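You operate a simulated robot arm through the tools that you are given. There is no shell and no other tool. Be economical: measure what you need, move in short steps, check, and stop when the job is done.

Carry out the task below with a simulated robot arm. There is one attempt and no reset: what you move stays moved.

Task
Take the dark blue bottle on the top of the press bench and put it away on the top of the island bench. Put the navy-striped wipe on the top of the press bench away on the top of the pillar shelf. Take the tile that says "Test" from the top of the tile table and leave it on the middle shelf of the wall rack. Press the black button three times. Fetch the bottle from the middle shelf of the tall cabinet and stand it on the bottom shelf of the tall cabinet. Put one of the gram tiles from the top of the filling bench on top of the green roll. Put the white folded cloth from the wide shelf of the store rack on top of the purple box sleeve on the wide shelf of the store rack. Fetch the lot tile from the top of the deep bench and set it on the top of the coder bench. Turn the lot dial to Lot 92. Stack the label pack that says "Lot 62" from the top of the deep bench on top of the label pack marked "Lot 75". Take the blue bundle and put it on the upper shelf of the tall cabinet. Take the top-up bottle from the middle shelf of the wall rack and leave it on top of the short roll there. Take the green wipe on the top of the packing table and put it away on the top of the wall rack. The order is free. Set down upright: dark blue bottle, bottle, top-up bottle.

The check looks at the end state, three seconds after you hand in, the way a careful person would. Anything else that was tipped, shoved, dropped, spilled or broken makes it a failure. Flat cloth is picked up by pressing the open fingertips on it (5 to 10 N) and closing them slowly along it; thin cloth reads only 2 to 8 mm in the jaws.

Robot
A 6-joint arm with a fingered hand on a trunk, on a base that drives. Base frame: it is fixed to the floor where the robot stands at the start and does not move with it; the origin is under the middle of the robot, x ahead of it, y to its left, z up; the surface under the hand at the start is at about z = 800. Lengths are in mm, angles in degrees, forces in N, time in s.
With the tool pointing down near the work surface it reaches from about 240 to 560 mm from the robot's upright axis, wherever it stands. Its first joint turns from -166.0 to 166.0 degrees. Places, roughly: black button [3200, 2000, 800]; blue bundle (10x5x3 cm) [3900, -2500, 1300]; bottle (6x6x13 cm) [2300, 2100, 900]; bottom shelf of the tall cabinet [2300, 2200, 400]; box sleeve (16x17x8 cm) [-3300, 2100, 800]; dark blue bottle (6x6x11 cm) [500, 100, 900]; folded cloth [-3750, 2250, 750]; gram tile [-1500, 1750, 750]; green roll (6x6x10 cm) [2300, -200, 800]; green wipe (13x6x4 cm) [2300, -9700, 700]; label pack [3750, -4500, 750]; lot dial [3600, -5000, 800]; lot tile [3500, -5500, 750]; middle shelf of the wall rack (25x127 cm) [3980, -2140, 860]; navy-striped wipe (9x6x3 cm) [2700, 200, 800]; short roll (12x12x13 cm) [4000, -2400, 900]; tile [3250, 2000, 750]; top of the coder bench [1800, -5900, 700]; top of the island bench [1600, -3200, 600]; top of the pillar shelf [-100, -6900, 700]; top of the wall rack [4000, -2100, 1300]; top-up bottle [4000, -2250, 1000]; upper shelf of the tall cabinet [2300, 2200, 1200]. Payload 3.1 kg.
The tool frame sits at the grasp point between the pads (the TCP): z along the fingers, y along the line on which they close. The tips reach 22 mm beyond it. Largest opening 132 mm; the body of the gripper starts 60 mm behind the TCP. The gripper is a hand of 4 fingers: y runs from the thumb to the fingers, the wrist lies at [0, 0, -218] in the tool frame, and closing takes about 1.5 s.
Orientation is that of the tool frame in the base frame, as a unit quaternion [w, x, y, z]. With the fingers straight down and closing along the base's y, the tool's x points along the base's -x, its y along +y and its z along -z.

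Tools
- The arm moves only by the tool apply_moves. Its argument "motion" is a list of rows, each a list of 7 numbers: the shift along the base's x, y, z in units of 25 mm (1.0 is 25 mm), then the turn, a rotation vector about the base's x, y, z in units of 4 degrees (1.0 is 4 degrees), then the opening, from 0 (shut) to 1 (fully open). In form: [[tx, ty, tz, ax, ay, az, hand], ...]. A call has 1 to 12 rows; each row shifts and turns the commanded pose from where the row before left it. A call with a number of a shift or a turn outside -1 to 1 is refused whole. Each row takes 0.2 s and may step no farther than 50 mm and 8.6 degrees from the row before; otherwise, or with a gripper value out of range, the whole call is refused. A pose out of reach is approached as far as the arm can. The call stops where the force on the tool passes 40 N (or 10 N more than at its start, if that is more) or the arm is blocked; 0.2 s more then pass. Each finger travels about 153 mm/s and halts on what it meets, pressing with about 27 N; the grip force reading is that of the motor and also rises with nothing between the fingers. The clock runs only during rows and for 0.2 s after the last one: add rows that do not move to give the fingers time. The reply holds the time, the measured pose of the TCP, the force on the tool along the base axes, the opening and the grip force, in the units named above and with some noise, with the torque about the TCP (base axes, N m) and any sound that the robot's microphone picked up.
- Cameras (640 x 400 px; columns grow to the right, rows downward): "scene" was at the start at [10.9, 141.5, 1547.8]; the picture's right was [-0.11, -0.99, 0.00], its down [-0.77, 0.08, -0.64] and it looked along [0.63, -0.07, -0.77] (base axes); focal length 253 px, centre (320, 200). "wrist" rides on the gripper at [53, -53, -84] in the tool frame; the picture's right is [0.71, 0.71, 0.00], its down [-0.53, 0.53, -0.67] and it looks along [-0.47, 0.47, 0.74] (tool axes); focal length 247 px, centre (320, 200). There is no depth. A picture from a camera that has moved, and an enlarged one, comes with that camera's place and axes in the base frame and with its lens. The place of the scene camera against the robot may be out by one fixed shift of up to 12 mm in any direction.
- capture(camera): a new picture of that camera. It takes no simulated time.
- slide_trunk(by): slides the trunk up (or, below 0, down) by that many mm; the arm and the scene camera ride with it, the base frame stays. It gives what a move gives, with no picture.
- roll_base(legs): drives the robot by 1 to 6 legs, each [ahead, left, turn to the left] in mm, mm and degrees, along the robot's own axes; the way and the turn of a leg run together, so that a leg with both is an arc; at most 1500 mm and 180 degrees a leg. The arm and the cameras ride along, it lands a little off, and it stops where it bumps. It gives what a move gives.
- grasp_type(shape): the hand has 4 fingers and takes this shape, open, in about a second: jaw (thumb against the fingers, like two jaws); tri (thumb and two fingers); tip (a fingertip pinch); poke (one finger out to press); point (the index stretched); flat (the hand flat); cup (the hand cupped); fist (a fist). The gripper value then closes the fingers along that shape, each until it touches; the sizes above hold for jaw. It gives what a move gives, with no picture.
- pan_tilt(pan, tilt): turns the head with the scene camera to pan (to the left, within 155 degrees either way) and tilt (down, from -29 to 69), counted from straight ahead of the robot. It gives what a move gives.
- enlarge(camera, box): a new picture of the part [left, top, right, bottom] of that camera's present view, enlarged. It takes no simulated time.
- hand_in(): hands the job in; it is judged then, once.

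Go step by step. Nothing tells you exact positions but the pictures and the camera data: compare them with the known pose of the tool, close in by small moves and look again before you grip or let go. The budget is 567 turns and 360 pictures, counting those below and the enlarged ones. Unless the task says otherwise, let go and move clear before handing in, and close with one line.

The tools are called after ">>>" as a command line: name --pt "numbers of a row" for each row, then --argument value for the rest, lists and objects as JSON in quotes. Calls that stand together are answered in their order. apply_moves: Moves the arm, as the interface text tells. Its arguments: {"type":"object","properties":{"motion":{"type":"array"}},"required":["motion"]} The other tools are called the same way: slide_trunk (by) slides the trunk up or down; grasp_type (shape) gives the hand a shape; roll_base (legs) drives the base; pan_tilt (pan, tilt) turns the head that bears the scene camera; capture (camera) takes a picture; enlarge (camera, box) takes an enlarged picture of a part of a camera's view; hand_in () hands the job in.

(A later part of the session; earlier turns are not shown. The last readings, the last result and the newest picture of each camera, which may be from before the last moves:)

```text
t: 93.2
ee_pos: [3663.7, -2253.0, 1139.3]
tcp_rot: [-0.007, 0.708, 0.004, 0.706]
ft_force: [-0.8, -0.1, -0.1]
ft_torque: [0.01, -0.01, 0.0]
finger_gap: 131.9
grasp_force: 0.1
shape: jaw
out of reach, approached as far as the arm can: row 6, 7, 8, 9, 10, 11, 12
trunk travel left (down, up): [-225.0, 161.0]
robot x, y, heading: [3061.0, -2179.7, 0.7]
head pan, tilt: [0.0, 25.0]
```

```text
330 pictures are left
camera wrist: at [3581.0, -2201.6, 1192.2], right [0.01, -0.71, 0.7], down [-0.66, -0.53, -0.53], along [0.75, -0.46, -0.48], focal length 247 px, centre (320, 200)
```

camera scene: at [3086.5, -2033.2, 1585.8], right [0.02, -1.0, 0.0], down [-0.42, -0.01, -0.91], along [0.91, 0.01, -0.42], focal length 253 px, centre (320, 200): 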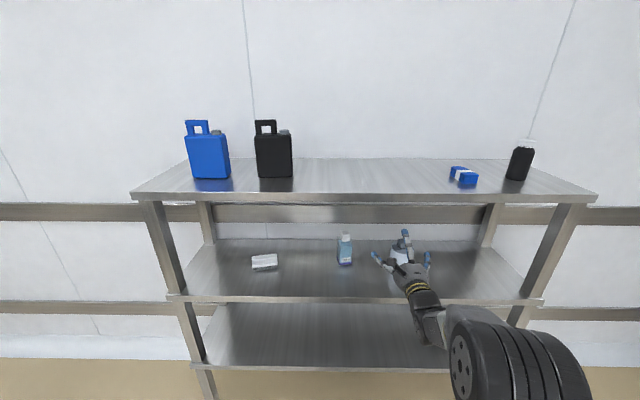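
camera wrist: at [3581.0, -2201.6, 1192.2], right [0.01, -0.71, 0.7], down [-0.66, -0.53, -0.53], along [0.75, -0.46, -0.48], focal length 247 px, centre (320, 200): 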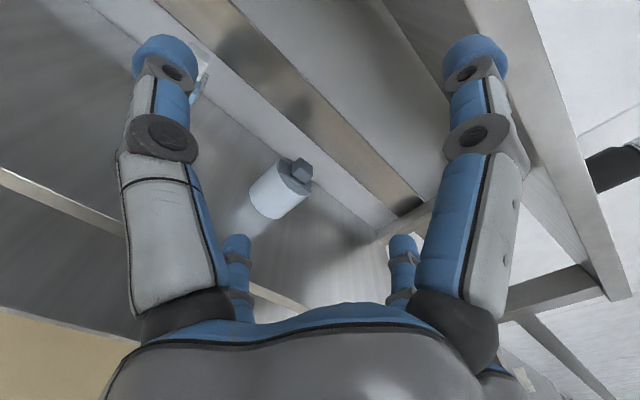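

Pointing straight forward is awkward for this wrist, so I'll work with the hand pitched 45° down-forward instead, which leaves room under the top shelf. Swinging back.

>>> apply_moves --pt "-0.13 0.4 0 -0.749 0.128 0.63 1" --pt "-0.13 0.4 0 -0.749 0.128 0.63 1" --pt "-0.13 0.4 0 -0.749 0.128 0.63 1" --pt "-0.13 0.4 0 -0.749 0.128 0.63 1" --pt "-0.13 0.4 0 -0.749 0.128 0.63 1" --pt "-0.13 0.4 0 -0.749 0.128 0.63 1" --pt "-0.13 0.4 0 -0.749 0.128 0.63 1" --pt "-0.13 0.4 0 -0.749 0.128 0.63 1" --pt "-0.13 0.4 0 -0.749 0.128 0.63 1" --pt "-0.13 0.4 0 -0.749 0.128 0.63 1" --pt "-0.13 0.4 0 -0.749 0.128 0.63 1"

>>> apply_moves --pt "-0.13 0.2 0 -0.749 0.128 0.63 1" --pt "-0.13 0.2 0 -0.749 0.128 0.63 1" --pt "-0.13 0.2 0 -0.749 0.128 0.63 1" --pt "-0.13 0.2 0 -0.749 0.128 0.63 1" --pt "-0.13 0.2 0 -0.749 0.128 0.63 1" --pt "-0.13 0.2 0 -0.749 0.128 0.63 1" --pt "-0.13 0.2 0 -0.749 0.128 0.63 1" --pt "-0.13 0.2 0 -0.749 0.128 0.63 1" --pt "-0.13 0.2 0 -0.749 0.128 0.63 1" --pt "-0.13 0.2 0 -0.749 0.128 0.63 1" --pt "-0.13 0.2 0 -0.749 0.128 0.63 1" --pt "-0.13 0.2 0 -0.749 0.128 0.63 1"

```text
t: 95.6
ee_pos: [3627.6, -2141.0, 1140.6]
tcp_rot: [0.031, 0.691, 0.365, 0.623]
ft_force: [0.1, -0.4, -0.1]
ft_torque: [0.01, -0.01, 0.0]
finger_gap: 132.0
grasp_force: 0.1
shape: jaw
trunk travel left (down, up): [-225.0, 161.0]
robot x, y, heading: [3059.6, -2183.9, 1.0]
head pan, tilt: [0.0, 25.0]
```

```text
t: 98.2
ee_pos: [3589.8, -2081.1, 1138.8]
tcp_rot: [0.061, 0.562, 0.704, 0.431]
ft_force: [-1.1, 0.3, 0.4]
ft_torque: [0.01, 0.0, -0.03]
finger_gap: 131.8
grasp_force: 0.1
shape: jaw
trunk travel left (down, up): [-225.0, 161.0]
robot x, y, heading: [3063.9, -2183.9, 0.9]
head pan, tilt: [0.0, 25.0]
```

>>> apply_moves --pt "0 -0.2 0 -0.825 -0.286 0.475 1" --pt "0 -0.2 0 -0.825 -0.286 0.475 1" --pt "0 -0.2 0 -0.825 -0.286 0.475 1" --pt "0 -0.2 0 -0.825 -0.286 0.475 1" --pt "0 -0.2 0 -0.825 -0.286 0.475 1" --pt "0 -0.2 0 -0.825 -0.286 0.475 1" --pt "0 -0.2 0 -0.825 -0.286 0.475 1" --pt "0 -0.2 0 -0.825 -0.286 0.475 1" --pt "0 -0.2 0 -0.825 -0.286 0.475 1" --pt "0 -0.2 0 -0.825 -0.286 0.475 1" --pt "0 -0.2 0 -0.825 -0.286 0.475 1" --pt "0 -0.2 0 -0.825 -0.286 0.475 1"

>>> apply_moves --pt "0 -0.2 0 -0.825 -0.286 0.475 1" --pt "0 -0.2 0 -0.825 -0.286 0.475 1" --pt "0 -0.2 0 -0.825 -0.286 0.475 1" --pt "0 -0.2 0 -0.825 -0.286 0.475 1" --pt "0 -0.2 0 -0.825 -0.286 0.475 1" --pt "0 -0.2 0 -0.825 -0.286 0.475 1" --pt "0 -0.2 0 -0.825 -0.286 0.475 1" --pt "0 -0.2 0 -0.825 -0.286 0.475 1" --pt "0 -0.2 0 -0.825 -0.286 0.475 1" --pt "0 -0.2 0 -0.825 -0.286 0.475 1" --pt "0 -0.2 0 -0.825 -0.286 0.475 1" --pt "0 -0.2 0 -0.825 -0.286 0.475 1"

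>>> capture --camera "wrist"

>>> capture --camera "scene"

```text
t: 100.8
ee_pos: [3590.1, -2142.3, 1139.3]
tcp_rot: [0.243, 0.307, 0.89, 0.234]
ft_force: [-0.6, 0.4, 0.8]
ft_torque: [0.01, 0.01, -0.01]
finger_gap: 132.2
grasp_force: 0.1
shape: jaw
trunk travel left (down, up): [-225.0, 161.0]
robot x, y, heading: [3064.6, -2186.3, 1.0]
head pan, tilt: [0.0, 25.0]
```

```text
t: 103.4
ee_pos: [3590.5, -2201.2, 1140.1]
tcp_rot: [0.383, 0.0, 0.924, 0.0]
ft_force: [0.3, 0.0, 0.4]
ft_torque: [0.01, 0.02, -0.02]
finger_gap: 132.0
grasp_force: 0.0
shape: jaw
trunk travel left (down, up): [-225.0, 161.0]
robot x, y, heading: [3065.0, -2185.0, 1.0]
head pan, tilt: [0.0, 25.0]
```

```text
329 pictures are left
camera wrist: at [3494.1, -2255.5, 1161.6], right [-0.5, 0.71, -0.5], down [-0.1, 0.53, 0.84], along [0.86, 0.47, -0.19], focal length 247 px, centre (320, 200)
```

wrist: 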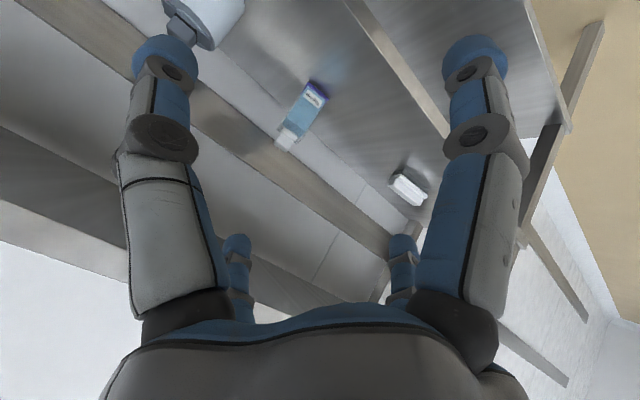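

```text
328 pictures are left
camera scene: at [3086.4, -2032.8, 1585.7], right [0.02, -1.0, 0.0], down [-0.42, -0.01, -0.91], along [0.91, 0.01, -0.42], focal length 253 px, centre (320, 200)
```

scene: 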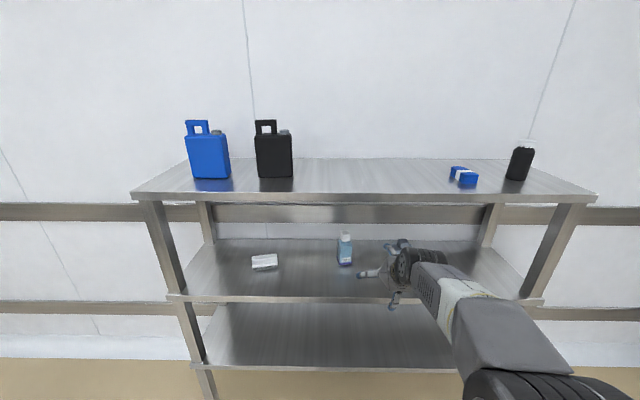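

Pose reached: pitched 45° down. Bottle base at about (3973, −2137, 860). I'll tuck the hand lower and closer, then drive in to the rack.

>>> apply_moves --pt "-0.6 0.2 -1 0 0 0 1" --pt "-0.6 0.2 -1 0 0 0 1" --pt "-0.6 0.2 -1 0 0 0 1" --pt "-0.6 0.2 -1 0 0 0 1" --pt "-0.6 0 -1 0 0 0 1" --pt "0 0 -0.6 0 0 0 1"

>>> roll_base --legs '[[0, -45, -1], [350, 0, 0]]'

>>> capture --camera "wrist"

>>> capture --camera "scene"

```text
t: 104.8
ee_pos: [3515.2, -2181.1, 1000.4]
tcp_rot: [0.382, 0.001, 0.924, 0.0]
ft_force: [-0.5, -0.7, -0.1]
ft_torque: [0.02, -0.06, -0.02]
finger_gap: 132.0
grasp_force: 0.0
shape: jaw
trunk travel left (down, up): [-225.0, 161.0]
robot x, y, heading: [3061.1, -2183.8, 0.8]
head pan, tilt: [0.0, 25.0]
```

```text
t: 107.6
ee_pos: [3873.2, -2239.0, 1000.9]
tcp_rot: [0.382, 0.011, 0.924, -0.004]
ft_force: [0.4, -0.8, 0.1]
ft_torque: [0.0, 0.01, 0.01]
finger_gap: 131.9
grasp_force: 0.1
shape: jaw
trunk travel left (down, up): [-225.0, 161.0]
robot x, y, heading: [3419.9, -2229.3, -0.7]
head pan, tilt: [0.0, 25.0]
```

```text
327 pictures are left
camera wrist: at [3776.0, -2289.7, 1022.0], right [-0.48, 0.72, -0.5], down [-0.09, 0.53, 0.84], along [0.87, 0.45, -0.19], focal length 247 px, centre (320, 200)
```

wrist: 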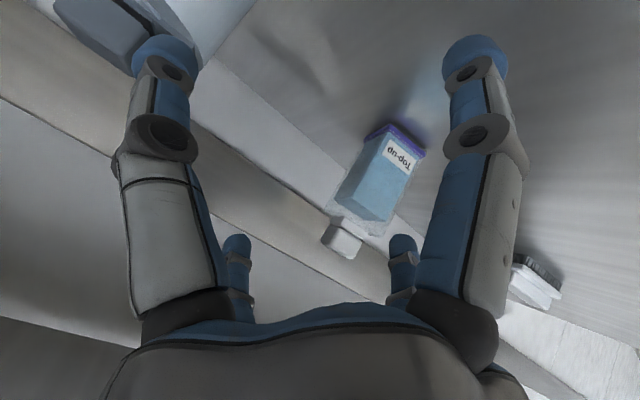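

```text
326 pictures are left
camera scene: at [3448.8, -2079.7, 1585.7], right [-0.01, -1.0, 0.0], down [-0.42, 0.0, -0.91], along [0.91, -0.01, -0.42], focal length 253 px, centre (320, 200)
```

scene: 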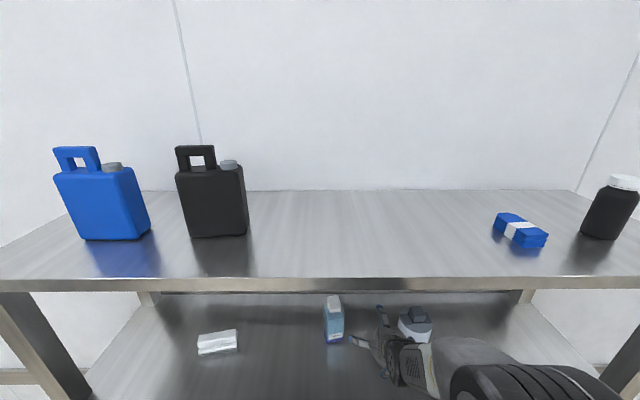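

The bottle's centre is at about (3998, −2131), turned about +10°. I'll align the yaw, come in front at z 935, and check.

>>> apply_moves --pt "0.3 0.95 -0.65 0 0 0.75 1" --pt "0.3 0.95 -0.65 0 0 0.75 1" --pt "0.3 0.95 -0.65 0 0 0.75 1" --pt "0.3 0.95 -0.65 0 0 0.75 1" --pt "0 0 0 0 0 0 1"

>>> capture --camera "wrist"

>>> capture --camera "scene"

```text
t: 108.8
ee_pos: [3903.5, -2143.4, 939.3]
tcp_rot: [0.38, -0.085, 0.92, 0.035]
ft_force: [0.6, -0.7, -1.0]
ft_torque: [0.02, 0.0, -0.01]
finger_gap: 131.8
grasp_force: 0.1
shape: jaw
trunk travel left (down, up): [-225.0, 161.0]
robot x, y, heading: [3423.8, -2233.5, -0.4]
head pan, tilt: [0.0, 25.0]
```

```text
325 pictures are left
camera wrist: at [3819.1, -2213.8, 960.5], right [-0.62, 0.6, -0.5], down [-0.2, 0.5, 0.84], along [0.76, 0.62, -0.19], focal length 247 px, centre (320, 200)
```

wrist: 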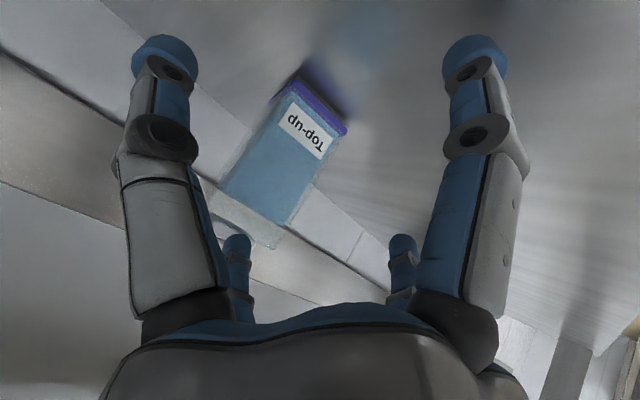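

```text
324 pictures are left
camera scene: at [3447.3, -2080.0, 1585.8], right [-0.01, -1.0, 0.0], down [-0.42, 0.0, -0.91], along [0.91, -0.01, -0.42], focal length 253 px, centre (320, 200)
```

scene: 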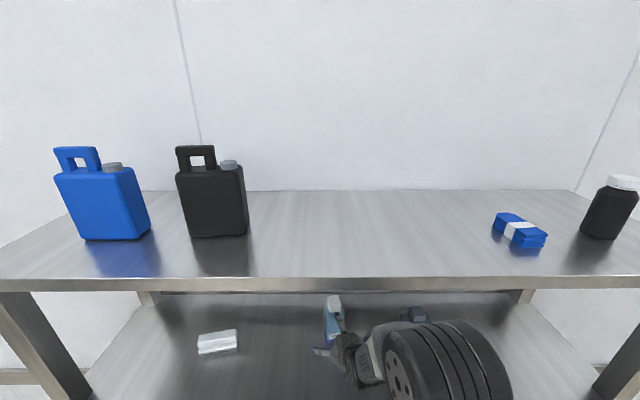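

Front face centre is at about (3968, −2134), nearly square. I'll advance around the bottle.

>>> apply_moves --pt "0.87 0.09 0 0 0 -0.3 1" --pt "0.87 0.09 0 0 0 -0.3 1" --pt "0.87 0.09 0 0 0 -0.3 1" --pt "0.87 0.09 0 0 0 -0.3 1" --pt "0 0 0 0 0 0 1"

>>> capture --camera "wrist"

```text
t: 110.0
ee_pos: [3989.3, -2135.5, 937.0]
tcp_rot: [0.382, -0.047, 0.923, 0.02]
ft_force: [-0.4, 1.8, 5.7]
ft_torque: [-0.12, -0.26, 0.11]
finger_gap: 132.0
grasp_force: 0.1
shape: jaw
trunk travel left (down, up): [-225.0, 161.0]
robot x, y, heading: [3419.6, -2230.8, -0.5]
head pan, tilt: [0.0, 25.0]
```

```text
323 pictures are left
camera wrist: at [3899.0, -2198.4, 958.8], right [-0.57, 0.65, -0.5], down [-0.15, 0.51, 0.84], along [0.81, 0.56, -0.19], focal length 247 px, centre (320, 200)
```

wrist: 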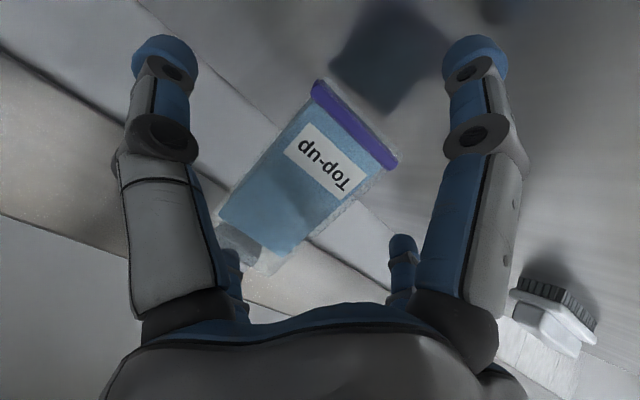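

The palm has pushed against the bottle and it seems tilted back. Let me look before doing anything.

>>> enlarge --camera "scene" --box '[280, 280, 440, 380]'

>>> enlarge --camera "wrist" --box '[200, 50, 440, 290]'

```text
4.00 times, centred on (360, 330) of scene
camera zoom: at [3446.6, -2079.5, 1585.7], right [-0.01, -1.0, 0.0], down [-0.42, 0.0, -0.91], along [0.91, -0.01, -0.42], focal length 1013 px, centre (160, -320)
```

zoom: 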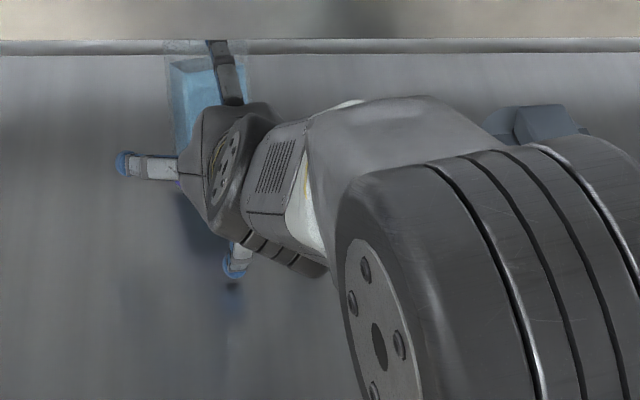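

```text
1.67 times, centred on (320, 170) of wrist
camera zoom: at [3899.0, -2198.4, 958.8], right [-0.57, 0.65, -0.5], down [-0.15, 0.51, 0.84], along [0.81, 0.56, -0.19], focal length 412 px, centre (320, 250)
```

zoom: 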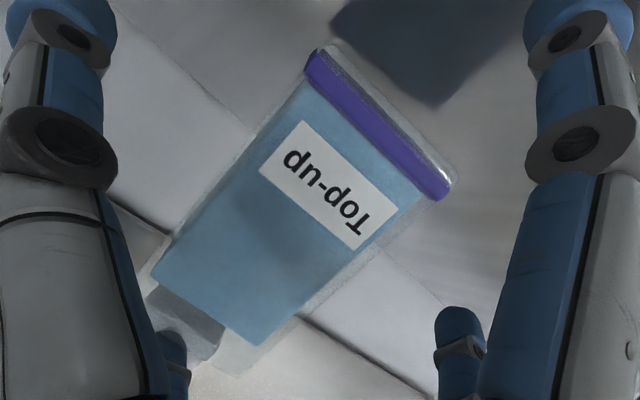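

The hand has four fingers in a cross, and the upper one pushed the cap back. I'll retreat gently and watch whether the bottle rights itself.

>>> apply_moves --pt "-0.2 0 0 0 0 0 1" --pt "-0.2 0 0 0 0 0 1" --pt "-0.2 0 0 0 0 0 1" --pt "-0.2 0 0 0 0 0 1"

>>> capture --camera "wrist"

```text
t: 111.0
ee_pos: [3967.9, -2133.7, 937.2]
tcp_rot: [0.383, -0.047, 0.922, 0.02]
ft_force: [-0.7, 1.0, 5.3]
ft_torque: [-0.05, -0.42, 0.17]
finger_gap: 131.8
grasp_force: 0.0
shape: jaw
trunk travel left (down, up): [-225.0, 161.0]
robot x, y, heading: [3422.4, -2228.0, -0.2]
head pan, tilt: [0.0, 25.0]
```

```text
320 pictures are left
camera wrist: at [3879.0, -2196.9, 958.4], right [-0.57, 0.65, -0.5], down [-0.15, 0.51, 0.84], along [0.81, 0.56, -0.19], focal length 247 px, centre (320, 200)
```

wrist: 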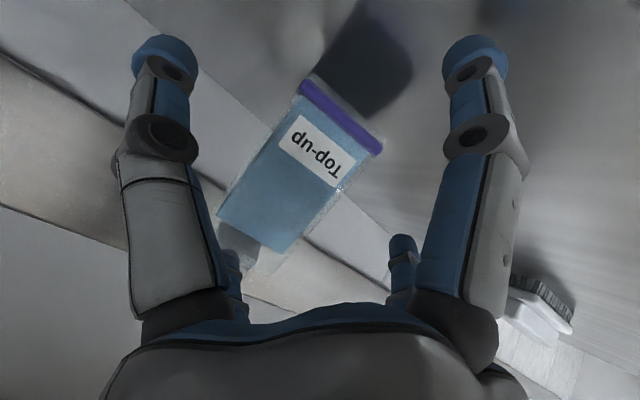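

>>> apply_moves --pt "-0.2 0 0 0 0 0 1" --pt "-0.2 0 0 0 0 0 1" --pt "-0.2 0 0 0 0 0 1" --pt "-0.2 0 0 0 0 0 1"

>>> capture --camera "wrist"

>>> enlarge --camera "scene" --box '[280, 280, 440, 380]'

```text
t: 112.0
ee_pos: [3949.8, -2135.5, 938.4]
tcp_rot: [0.383, -0.046, 0.923, 0.019]
ft_force: [-0.9, -1.1, 4.2]
ft_torque: [0.05, -0.3, -0.06]
finger_gap: 132.1
grasp_force: 0.0
shape: jaw
trunk travel left (down, up): [-225.0, 161.0]
robot x, y, heading: [3419.7, -2230.9, -0.4]
head pan, tilt: [0.0, 25.0]
```

```text
319 pictures are left
camera wrist: at [3859.5, -2198.7, 959.0], right [-0.57, 0.65, -0.5], down [-0.15, 0.51, 0.84], along [0.81, 0.56, -0.19], focal length 247 px, centre (320, 200)
```

wrist: 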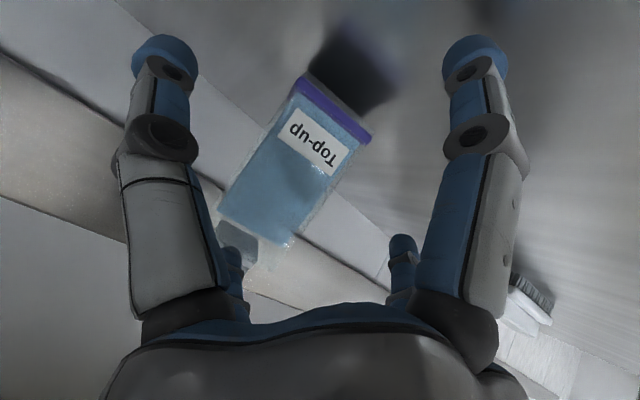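

```text
4.00 times, centred on (360, 330) of scene
camera zoom: at [3446.7, -2080.1, 1585.8], right [-0.01, -1.0, 0.0], down [-0.42, 0.0, -0.91], along [0.91, -0.01, -0.42], focal length 1013 px, centre (160, -320)
```

zoom: 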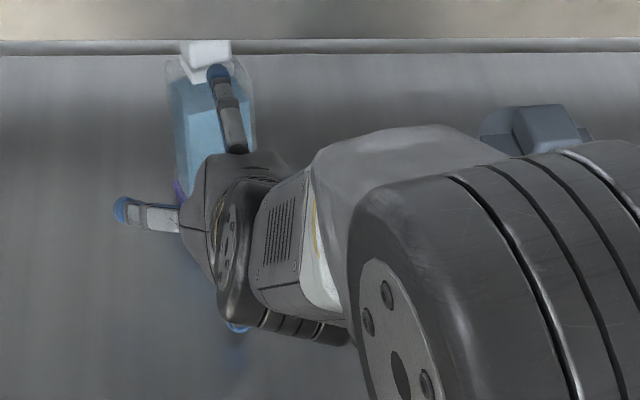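

The bottle is coming back upright as I withdraw. I continue.

>>> apply_moves --pt "-0.2 0 0 0 0 0 1" --pt "-0.2 0 0 0 0 0 1" --pt "-0.2 0 0 0 0 0 1" --pt "-0.2 0 0 0 0 0 1" --pt "-0.2 0 0 0 0 0 1" --pt "-0.2 0 0 0 0 0 1"

>>> capture --camera "wrist"

```text
t: 113.4
ee_pos: [3918.2, -2134.2, 935.7]
tcp_rot: [0.382, -0.047, 0.923, 0.02]
ft_force: [-2.4, -0.3, 2.6]
ft_torque: [0.06, -0.24, -0.07]
finger_gap: 131.8
grasp_force: 0.0
shape: jaw
trunk travel left (down, up): [-225.0, 161.0]
robot x, y, heading: [3418.6, -2227.4, -0.2]
head pan, tilt: [0.0, 25.0]
```

```text
317 pictures are left
camera wrist: at [3829.0, -2196.5, 956.8], right [-0.57, 0.65, -0.5], down [-0.15, 0.51, 0.84], along [0.81, 0.56, -0.19], focal length 247 px, centre (320, 200)
```

wrist: 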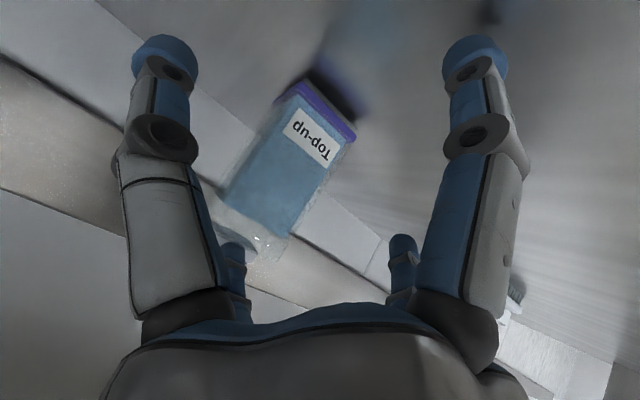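

>>> apply_moves --pt "-0.2 0 0 0 0 0 1" --pt "-0.2 0 0 0 0 0 1" --pt "-0.2 0 0 0 0 0 1" --pt "-0.2 0 0 0 0 0 1" --pt "-0.2 0 0 0 0 0 1" --pt "-0.2 0 0 0 0 0 1" --pt "-0.4 0 0 0 0 0 1" --pt "-0.4 0 0 0 0 0 1" --pt "-0.4 0 0 0 0 0 1"

>>> capture --camera "wrist"

>>> enlarge --camera "scene" --box '[280, 280, 440, 380]'

```text
t: 115.4
ee_pos: [3859.5, -2135.0, 936.1]
tcp_rot: [0.382, -0.046, 0.923, 0.019]
ft_force: [0.7, -0.4, 0.3]
ft_torque: [-0.02, 0.02, 0.01]
finger_gap: 131.8
grasp_force: 0.1
shape: jaw
trunk travel left (down, up): [-225.0, 161.0]
robot x, y, heading: [3420.0, -2228.7, -0.3]
head pan, tilt: [0.0, 25.0]
```

```text
316 pictures are left
camera wrist: at [3769.6, -2198.3, 957.6], right [-0.57, 0.65, -0.5], down [-0.15, 0.51, 0.84], along [0.81, 0.56, -0.19], focal length 247 px, centre (320, 200)
```

wrist: 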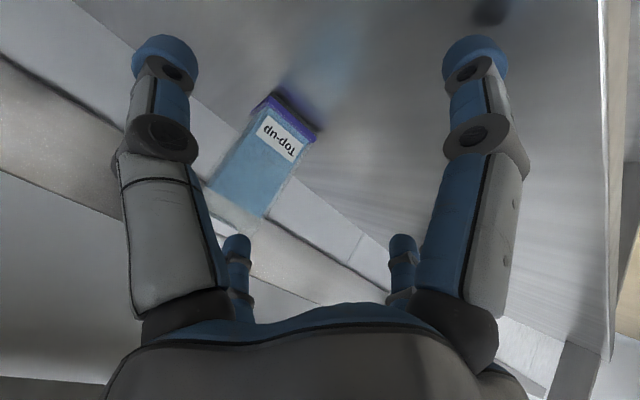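

```text
4.00 times, centred on (360, 330) of scene
camera zoom: at [3447.3, -2079.7, 1585.7], right [-0.01, -1.0, 0.0], down [-0.42, 0.0, -0.91], along [0.91, -0.01, -0.42], focal length 1013 px, centre (160, -320)
```

zoom: 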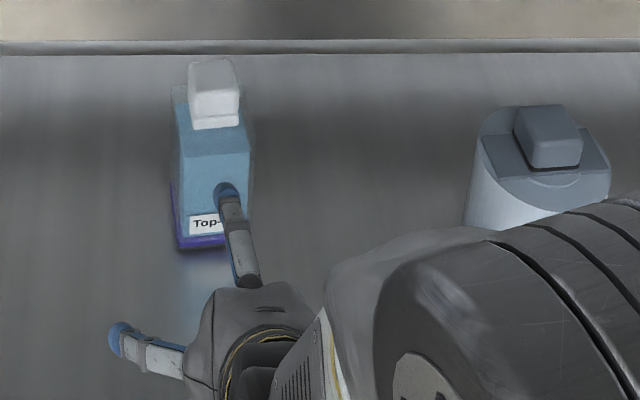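

The bottle is upright again at its place. I'll back off and look at the "tip" and "tri" hand shapes, which may suit better.

>>> apply_moves --pt "-1 0 0.5 0 0 0 1" --pt "-1 0 0.5 0 0 0 1" --pt "-1 0 0.5 0 0 0 1"

>>> grasp_type --shape "tip"

>>> capture --camera "wrist"

>>> grasp_type --shape "tri"

>>> capture --camera "wrist"

```text
t: 116.2
ee_pos: [3793.9, -2131.1, 977.2]
tcp_rot: [0.381, -0.045, 0.923, 0.019]
ft_force: [-0.1, 0.3, 0.5]
ft_torque: [0.0, 0.02, -0.02]
finger_gap: 131.9
grasp_force: 0.0
shape: jaw
out of reach, approached as far as the arm can: row 3
trunk travel left (down, up): [-225.0, 161.0]
robot x, y, heading: [3415.2, -2227.1, -0.4]
head pan, tilt: [0.0, 25.0]
```

```text
t: 117.1
ee_pos: [3794.6, -2131.8, 977.0]
tcp_rot: [0.382, -0.046, 0.923, 0.019]
ft_force: [0.5, -0.6, 0.0]
ft_torque: [-0.03, -0.01, 0.0]
finger_gap: 131.9
grasp_force: 0.1
shape: tip
trunk travel left (down, up): [-225.0, 161.0]
robot x, y, heading: [3419.1, -2231.0, -0.2]
head pan, tilt: [0.0, 25.0]
```

```text
314 pictures are left
camera wrist: at [3705.0, -2193.1, 998.1], right [-0.57, 0.65, -0.5], down [-0.15, 0.51, 0.84], along [0.81, 0.56, -0.19], focal length 247 px, centre (320, 200)
```

wrist: 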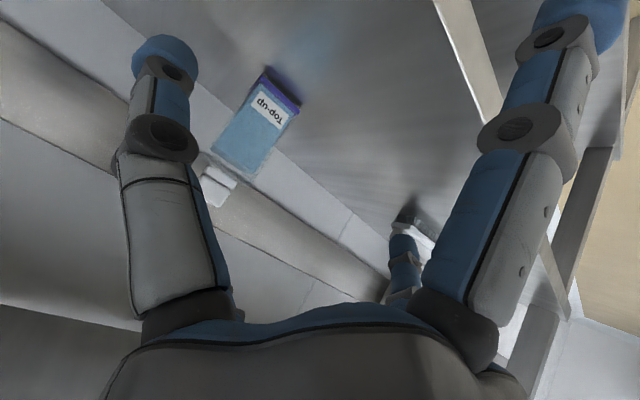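

```text
t: 118.0
ee_pos: [3795.0, -2130.0, 976.6]
tcp_rot: [0.381, -0.047, 0.923, 0.019]
ft_force: [-0.1, -0.6, -0.3]
ft_torque: [0.03, -0.02, -0.01]
finger_gap: 132.1
grasp_force: 0.0
shape: tri
trunk travel left (down, up): [-225.0, 161.0]
robot x, y, heading: [3418.4, -2228.5, -0.2]
head pan, tilt: [0.0, 25.0]
```

```text
313 pictures are left
camera wrist: at [3705.0, -2193.1, 998.1], right [-0.57, 0.65, -0.5], down [-0.15, 0.51, 0.84], along [0.81, 0.56, -0.19], focal length 247 px, centre (320, 200)
```

wrist: 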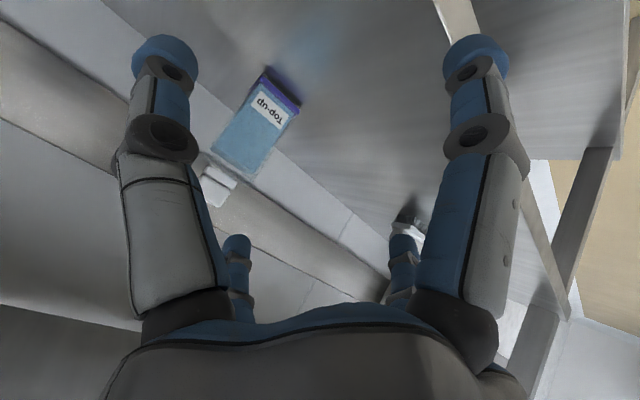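

"Tip" splays the side fingers, which won't fit over the shelf. I'll use jaw rolled 45°, so the four fingers straddle the bottle in an X, slightly less than fully open.

>>> grasp_type --shape "jaw"

>>> apply_moves --pt "1 0 0 0 0 0 1" --pt "0.6 0 0 -0.72 -0.07 0.72 1" --pt "0 0 0 -0.72 -0.07 0.72 1" --pt "0 0 0 -0.72 -0.07 0.72 1" --pt "0 0 0 -0.72 -0.07 0.72 1" --pt "0 0 0 -0.72 -0.07 0.72 1" --pt "0 0 0 -0.72 -0.07 0.72 1" --pt "0 0 0 -0.72 -0.07 0.72 1" --pt "0 0 0 -0.72 -0.07 0.72 1" --pt "0 0 0 -0.72 -0.07 0.72 1" --pt "0 0 0 -0.72 -0.07 0.72 1" --pt "0 0 0 -0.72 -0.07 0.72 1"

>>> capture --camera "wrist"

>>> enlarge --camera "scene" --box '[260, 270, 452, 390]'

```text
t: 118.9
ee_pos: [3794.0, -2129.8, 977.5]
tcp_rot: [0.381, -0.047, 0.923, 0.019]
ft_force: [-0.4, 0.2, -0.1]
ft_torque: [0.0, 0.01, 0.01]
finger_gap: 131.8
grasp_force: 0.1
shape: jaw
trunk travel left (down, up): [-225.0, 161.0]
robot x, y, heading: [3419.9, -2228.8, -0.5]
head pan, tilt: [0.0, 25.0]
```

```text
t: 121.5
ee_pos: [3836.9, -2129.1, 976.2]
tcp_rot: [0.359, -0.395, 0.836, -0.13]
ft_force: [0.6, 0.3, -0.2]
ft_torque: [0.0, 0.03, 0.0]
finger_gap: 131.8
grasp_force: 0.0
shape: jaw
trunk travel left (down, up): [-225.0, 161.0]
robot x, y, heading: [3421.9, -2228.3, -0.7]
head pan, tilt: [0.0, 25.0]
```

```text
312 pictures are left
camera wrist: at [3786.1, -2210.1, 1034.4], right [-0.7, -0.07, -0.71], down [-0.54, 0.69, 0.47], along [0.46, 0.72, -0.53], focal length 247 px, centre (320, 200)
```

wrist: 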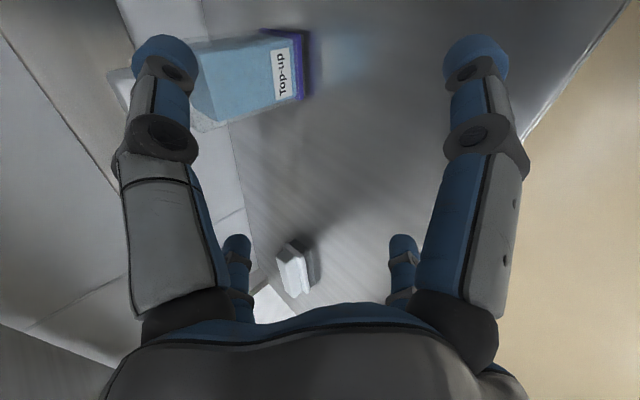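

```text
3.33 times, centred on (356, 330) of scene
camera zoom: at [3447.6, -2079.7, 1585.7], right [-0.01, -1.0, 0.0], down [-0.42, 0.0, -0.91], along [0.91, -0.01, -0.42], focal length 844 px, centre (200, -233)
```

zoom: 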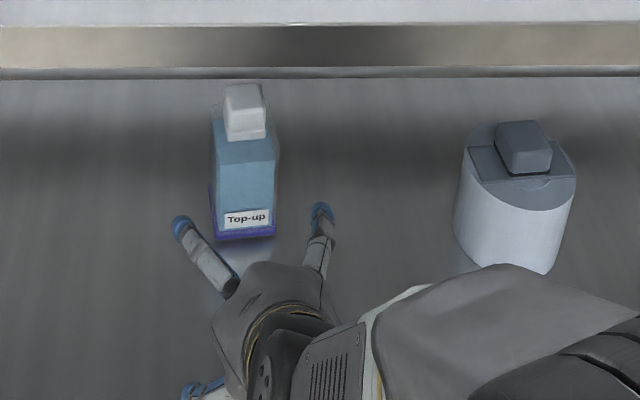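

The X straddles the bottle well. Front face centre is (3964, −2130). I'll step in part way and check force and clearance.

>>> apply_moves --pt "0 0 -0.8 0 0 -0.6 0.84" --pt "0 0 -0.76 0 0 -0.6 0.84" --pt "0.8 0 0 0 0 0 0.84" --pt "0.8 0 0 0 0 0 0.84" --pt "0.8 0 0 0 0 0 0.84" --pt "0.8 0 0 0 0 0 0.84" --pt "0 0 0 0 0 0 0.84"

>>> capture --camera "wrist"

>>> enlarge --camera "scene" --box '[260, 270, 452, 390]'

```text
t: 123.1
ee_pos: [3916.8, -2127.1, 936.1]
tcp_rot: [0.353, -0.36, 0.851, -0.144]
ft_force: [0.2, -0.2, -0.3]
ft_torque: [0.02, 0.0, 0.0]
finger_gap: 111.2
grasp_force: 0.0
shape: jaw
trunk travel left (down, up): [-225.0, 161.0]
robot x, y, heading: [3417.6, -2231.1, -0.3]
head pan, tilt: [0.0, 25.0]
```

```text
310 pictures are left
camera wrist: at [3859.4, -2204.2, 995.4], right [-0.71, -0.01, -0.71], down [-0.48, 0.74, 0.47], along [0.52, 0.67, -0.53], focal length 247 px, centre (320, 200)
```

wrist: 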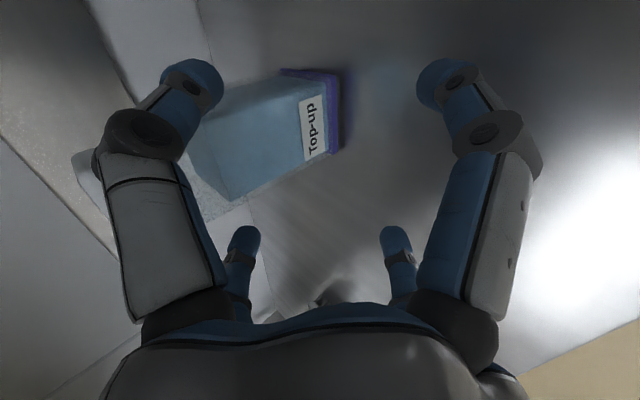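

```text
3.33 times, centred on (356, 330) of scene
camera zoom: at [3447.4, -2079.7, 1585.7], right [-0.01, -1.0, 0.0], down [-0.42, 0.0, -0.91], along [0.91, -0.01, -0.42], focal length 844 px, centre (200, -233)
```

zoom: 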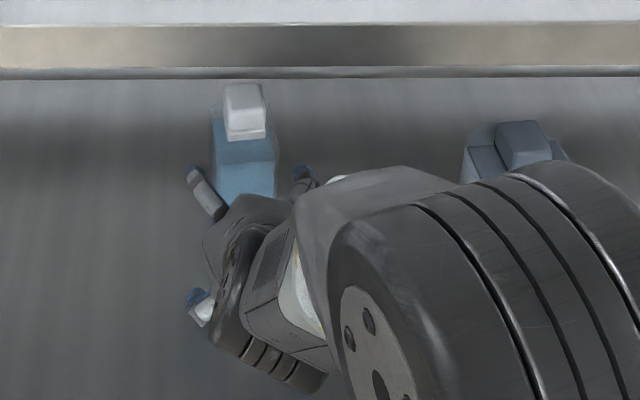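

Fingers pass on both sides. I'll advance the last 65 mm in small steps.

>>> apply_moves --pt "0.5 -0.1 0.04 0 0 0 0.84" --pt "0.5 0 0 0 0 0 0.84" --pt "0.5 0 0 0 0 0 0.84" --pt "0.5 0 0 0 0 0 0.84" --pt "0.5 0 0 0 0 0 0.84" --pt "0 0 0 0 0 0 0.84"

>>> capture --camera "wrist"

>>> enlarge --camera "scene" --box '[260, 270, 452, 390]'

```text
t: 124.5
ee_pos: [3974.9, -2134.5, 935.2]
tcp_rot: [0.356, -0.361, 0.85, -0.143]
ft_force: [0.1, 1.3, 0.4]
ft_torque: [-0.01, -0.01, 0.1]
finger_gap: 111.2
grasp_force: 0.0
shape: jaw
out of reach, approached as far as the arm can: row 5
trunk travel left (down, up): [-225.0, 161.0]
robot x, y, heading: [3421.4, -2235.0, -0.4]
head pan, tilt: [0.0, 25.0]
```

```text
308 pictures are left
camera wrist: at [3918.3, -2211.0, 993.8], right [-0.7, -0.01, -0.71], down [-0.49, 0.73, 0.47], along [0.52, 0.68, -0.52], focal length 247 px, centre (320, 200)
```

wrist: 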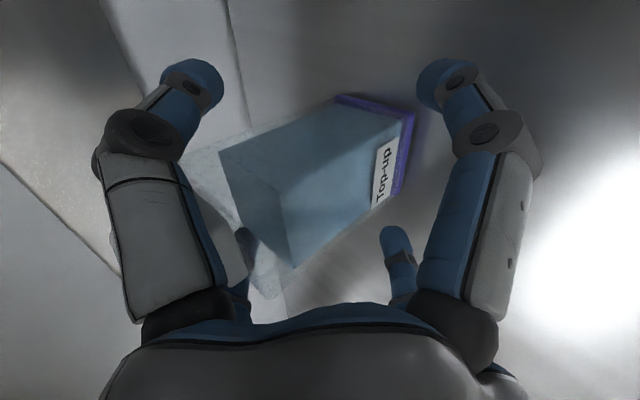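

```text
3.33 times, centred on (356, 330) of scene
camera zoom: at [3447.4, -2079.5, 1585.7], right [-0.01, -1.0, 0.0], down [-0.42, 0.0, -0.91], along [0.91, -0.01, -0.42], focal length 844 px, centre (200, -233)
```

zoom: 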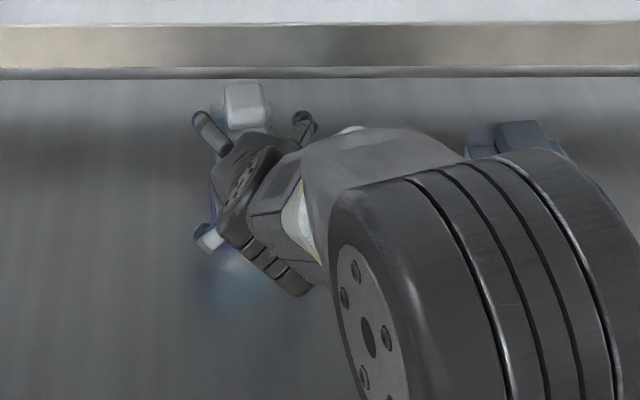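

Out of reach for the last few mm; I'll nudge the base ahead 15 mm and then close.

>>> roll_base --legs '[[15, 0, 0]]'

>>> capture --camera "wrist"

```text
t: 125.3
ee_pos: [3990.6, -2135.7, 935.8]
tcp_rot: [0.357, -0.36, 0.85, -0.142]
ft_force: [1.3, 0.1, -0.1]
ft_torque: [0.01, 0.01, -0.02]
finger_gap: 111.2
grasp_force: 0.0
shape: jaw
trunk travel left (down, up): [-225.0, 161.0]
robot x, y, heading: [3431.9, -2230.6, -0.3]
head pan, tilt: [0.0, 25.0]
```

```text
306 pictures are left
camera wrist: at [3933.1, -2211.6, 993.4], right [-0.7, -0.01, -0.71], down [-0.49, 0.73, 0.47], along [0.52, 0.68, -0.52], focal length 247 px, centre (320, 200)
```

wrist: 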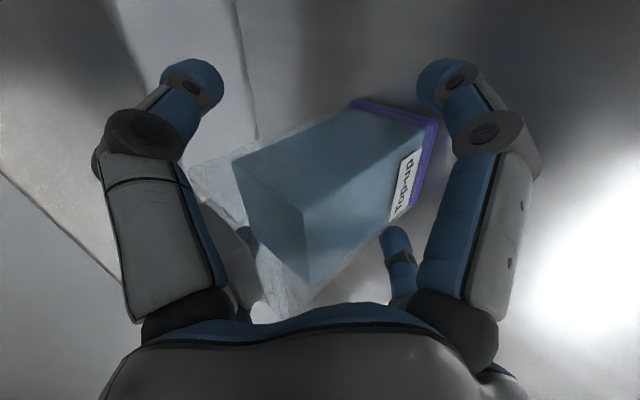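

Closing gradually on the bottle.

>>> apply_moves --pt "0 0.15 0 0 0 0 0.7" --pt "0 0 0 0 0 0 0.6" --pt "0 0 0 0 0 0 0.5" --pt "0 0 0 0 0 0 0.4" --pt "0 0 0 0 0 0 0.3" --pt "0 0 0 0 0 0 0.3" --pt "0 0 0 0 0 0 0.3"

>>> capture --camera "wrist"

>>> enlarge --camera "scene" --box '[260, 270, 452, 390]'

```text
t: 126.9
ee_pos: [3989.5, -2131.4, 936.1]
tcp_rot: [0.359, -0.36, 0.849, -0.143]
ft_force: [1.0, 0.6, 0.8]
ft_torque: [-0.03, -0.04, 0.0]
finger_gap: 73.4
grasp_force: 26.9
shape: jaw
trunk travel left (down, up): [-225.0, 161.0]
robot x, y, heading: [3435.7, -2229.1, -0.3]
head pan, tilt: [0.0, 25.0]
```

```text
305 pictures are left
camera wrist: at [3932.3, -2208.2, 993.5], right [-0.7, -0.01, -0.71], down [-0.49, 0.73, 0.47], along [0.52, 0.68, -0.52], focal length 247 px, centre (320, 200)
```

wrist: 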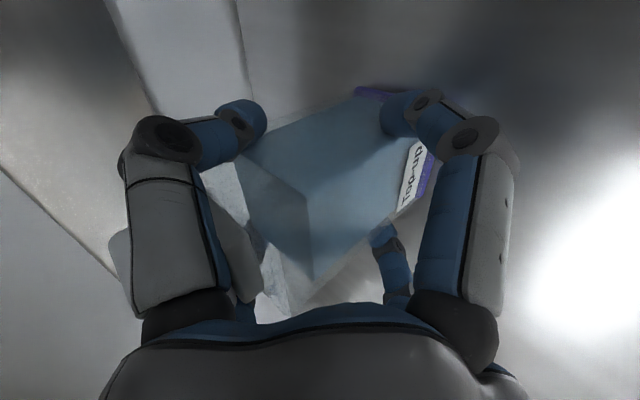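

```text
3.33 times, centred on (356, 330) of scene
camera zoom: at [3462.1, -2079.8, 1585.7], right [-0.01, -1.0, 0.0], down [-0.42, 0.0, -0.91], along [0.91, -0.01, -0.42], focal length 844 px, centre (200, -233)
```

zoom: 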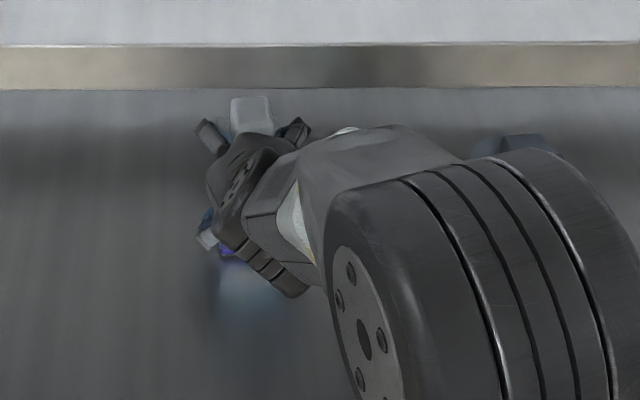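

The grip is good, but at this pitch the wrist would hit the top shelf (front edge x≈3802, underside z≈1238) when lifting to the roll's hub. I'll release, back out, and regrip with a flatter pitch of about −25°.

>>> apply_moves --pt "0 0 0 0 0 0 0.65" --pt "0 0 0 0 0 0 0.75" --pt "0 0 0 0 0 0 0.84" --pt "0 0 0 0 0 0 0.84" --pt "0 0 0 0 0 0 0.84"

>>> roll_base --legs '[[-110, 0, 0]]'

>>> apply_moves --pt "0 0 0.2 0 -1 0 0.84" --pt "0 0 0 0 -1 0 0.84" --pt "0 0 0 0 -1 0 0.84" --pt "0 0 0 0 -1 0 0.84" --pt "0 0 0 0 -1 0 0.84" --pt "0 0 0 0 0 0 0.84"

>>> capture --camera "wrist"

>>> capture --camera "scene"

```text
t: 128.1
ee_pos: [3990.0, -2131.6, 936.3]
tcp_rot: [0.358, -0.36, 0.85, -0.143]
ft_force: [-0.4, 0.7, 0.5]
ft_torque: [0.01, 0.01, -0.04]
finger_gap: 110.7
grasp_force: 0.1
shape: jaw
trunk travel left (down, up): [-225.0, 161.0]
robot x, y, heading: [3435.9, -2228.5, -0.4]
head pan, tilt: [0.0, 25.0]
```

```text
t: 129.3
ee_pos: [3878.7, -2127.3, 935.8]
tcp_rot: [0.359, -0.361, 0.849, -0.142]
ft_force: [-0.6, 1.0, -0.4]
ft_torque: [0.0, -0.05, -0.02]
finger_gap: 110.7
grasp_force: 0.1
shape: jaw
trunk travel left (down, up): [-225.0, 161.0]
robot x, y, heading: [3323.1, -2231.3, 0.1]
head pan, tilt: [0.0, 25.0]
```

```text
t: 130.7
ee_pos: [3877.9, -2126.9, 940.3]
tcp_rot: [0.501, -0.332, 0.774, -0.201]
ft_force: [-0.4, 0.1, -0.7]
ft_torque: [-0.01, 0.0, -0.02]
finger_gap: 110.8
grasp_force: 0.0
shape: jaw
trunk travel left (down, up): [-225.0, 161.0]
robot x, y, heading: [3326.4, -2233.4, -0.1]
head pan, tilt: [0.0, 25.0]
```

```text
303 pictures are left
camera wrist: at [3805.7, -2204.9, 975.5], right [-0.42, -0.01, -0.91], down [-0.62, 0.73, 0.28], along [0.66, 0.68, -0.31], focal length 247 px, centre (320, 200)
```

wrist: 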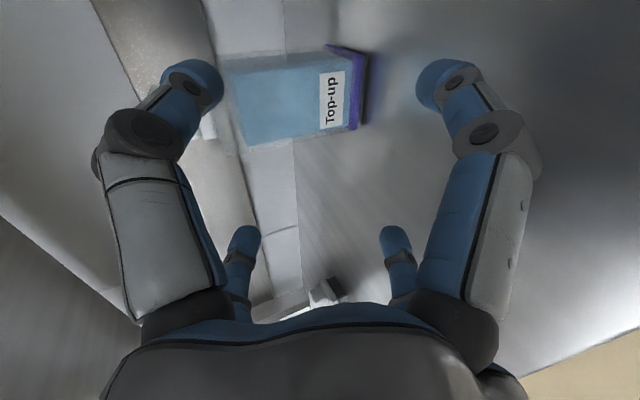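

```text
302 pictures are left
camera scene: at [3352.4, -2079.2, 1585.7], right [0.0, -1.0, 0.0], down [-0.42, 0.0, -0.91], along [0.91, 0.0, -0.42], focal length 253 px, centre (320, 200)
```

scene: 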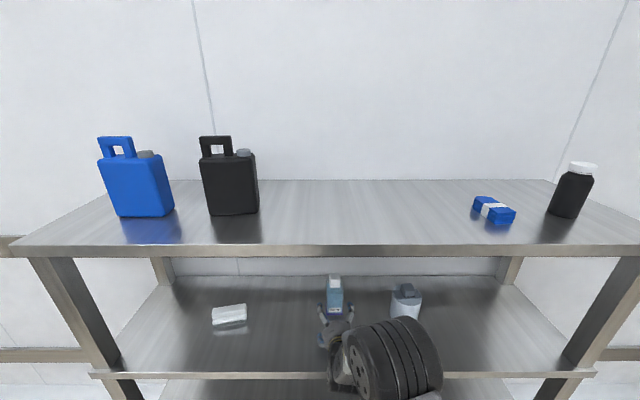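

Pitch −25° works. Now re-approach the bottle with the arm.

>>> apply_moves --pt "0.8 -0.06 -0.06 0 0 0 0.84" --pt "0.8 -0.06 -0.06 0 0 0 0.84" --pt "0.8 -0.06 -0.06 0 0 0 0.84" --pt "0.7 -0.06 -0.06 0 0 0 0.84" --pt "0.7 0 0 0 0 0 0.84" --pt "0.7 0 0 0 0 0 0.84" --pt "0 0 0 0 0 0 0.84"

>>> capture --camera "wrist"

>>> enlarge --camera "scene" --box '[270, 260, 462, 380]'

```text
t: 132.3
ee_pos: [3994.1, -2134.9, 935.5]
tcp_rot: [0.501, -0.333, 0.773, -0.202]
ft_force: [-0.1, -0.9, -1.0]
ft_torque: [-0.02, -0.02, -0.02]
finger_gap: 110.5
grasp_force: 0.0
shape: jaw
trunk travel left (down, up): [-225.0, 161.0]
robot x, y, heading: [3324.0, -2229.8, -0.2]
head pan, tilt: [0.0, 25.0]
```

```text
301 pictures are left
camera wrist: at [3920.5, -2212.3, 969.2], right [-0.42, -0.01, -0.91], down [-0.62, 0.73, 0.28], along [0.66, 0.68, -0.31], focal length 247 px, centre (320, 200)
```

wrist: 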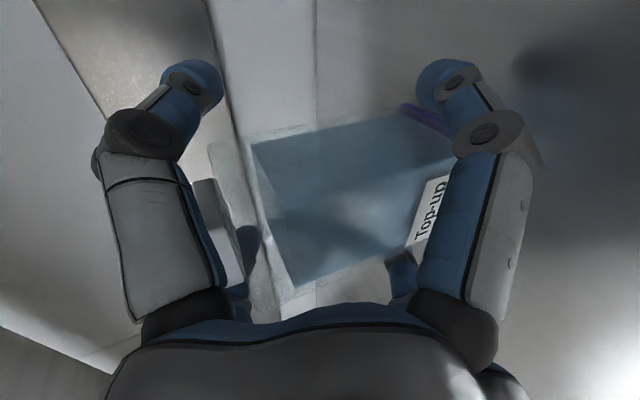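

```text
3.33 times, centred on (366, 320) of scene
camera zoom: at [3352.4, -2079.1, 1585.7], right [0.0, -1.0, 0.0], down [-0.42, 0.0, -0.91], along [0.91, 0.0, -0.42], focal length 844 px, centre (167, -200)
```

zoom: 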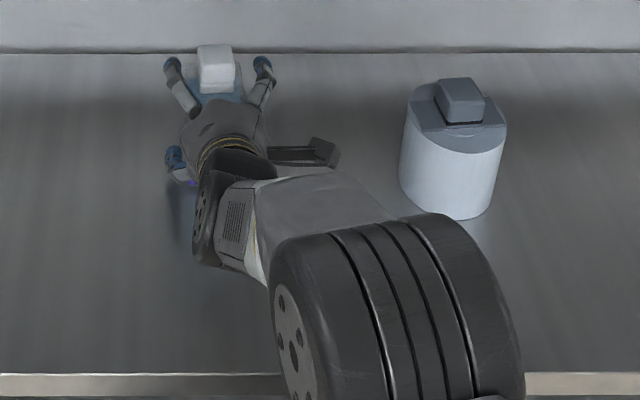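

Well positioned. Closing on the bottle.

>>> apply_moves --pt "0 0 0 0 0 0 0.7" --pt "0 0 0 0 0 0 0.6" --pt "0 0 0 0 0 0 0.5" --pt "0 0 0 0 0 0 0.4" --pt "0 0 0 0 0 0 0.3" --pt "0 0 0 0 0 0 0.3" --pt "0 0 0 0 0 0 0.3"

>>> apply_moves --pt "0 0 0.4 0 0 0 0.3" --pt "0 0 0.6 0 0 0 0.3" --pt "0 0 0 0 0 0 0.3"

>>> capture --camera "wrist"

>>> enlarge --camera "scene" --box '[270, 260, 462, 380]'

```text
t: 133.9
ee_pos: [3992.9, -2135.2, 934.8]
tcp_rot: [0.5, -0.332, 0.774, -0.202]
ft_force: [0.9, -0.1, -0.5]
ft_torque: [0.0, 0.01, -0.04]
finger_gap: 73.7
grasp_force: 27.6
shape: jaw
trunk travel left (down, up): [-225.0, 161.0]
robot x, y, heading: [3327.7, -2231.4, -0.2]
head pan, tilt: [0.0, 25.0]
```

```text
t: 134.7
ee_pos: [3994.5, -2135.0, 959.3]
tcp_rot: [0.5, -0.332, 0.774, -0.201]
ft_force: [0.4, 0.4, -3.9]
ft_torque: [0.01, 0.03, -0.02]
finger_gap: 73.8
grasp_force: 26.9
shape: jaw
trunk travel left (down, up): [-225.0, 161.0]
robot x, y, heading: [3328.6, -2228.7, -0.1]
head pan, tilt: [0.0, 25.0]
```

```text
299 pictures are left
camera wrist: at [3921.4, -2210.8, 994.1], right [-0.42, -0.01, -0.91], down [-0.62, 0.73, 0.28], along [0.66, 0.68, -0.31], focal length 247 px, centre (320, 200)
```

wrist: 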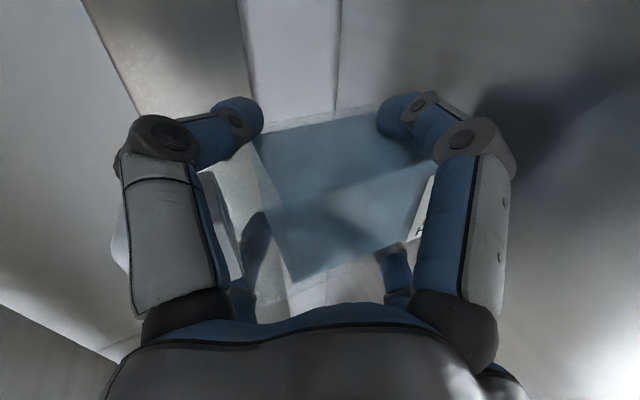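

```text
3.33 times, centred on (366, 320) of scene
camera zoom: at [3353.4, -2079.0, 1585.7], right [0.0, -1.0, 0.0], down [-0.42, 0.0, -0.91], along [0.91, 0.0, -0.42], focal length 844 px, centre (167, -200)
```

zoom: 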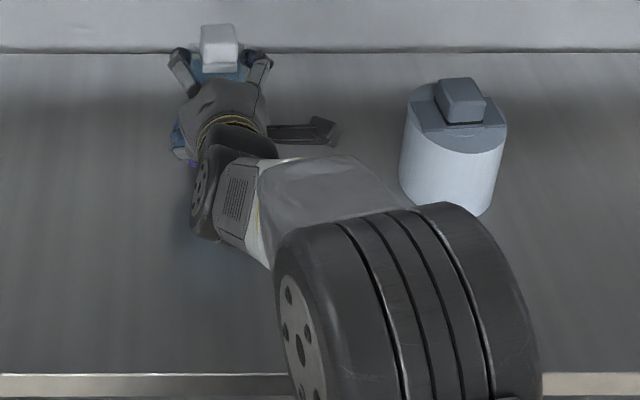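

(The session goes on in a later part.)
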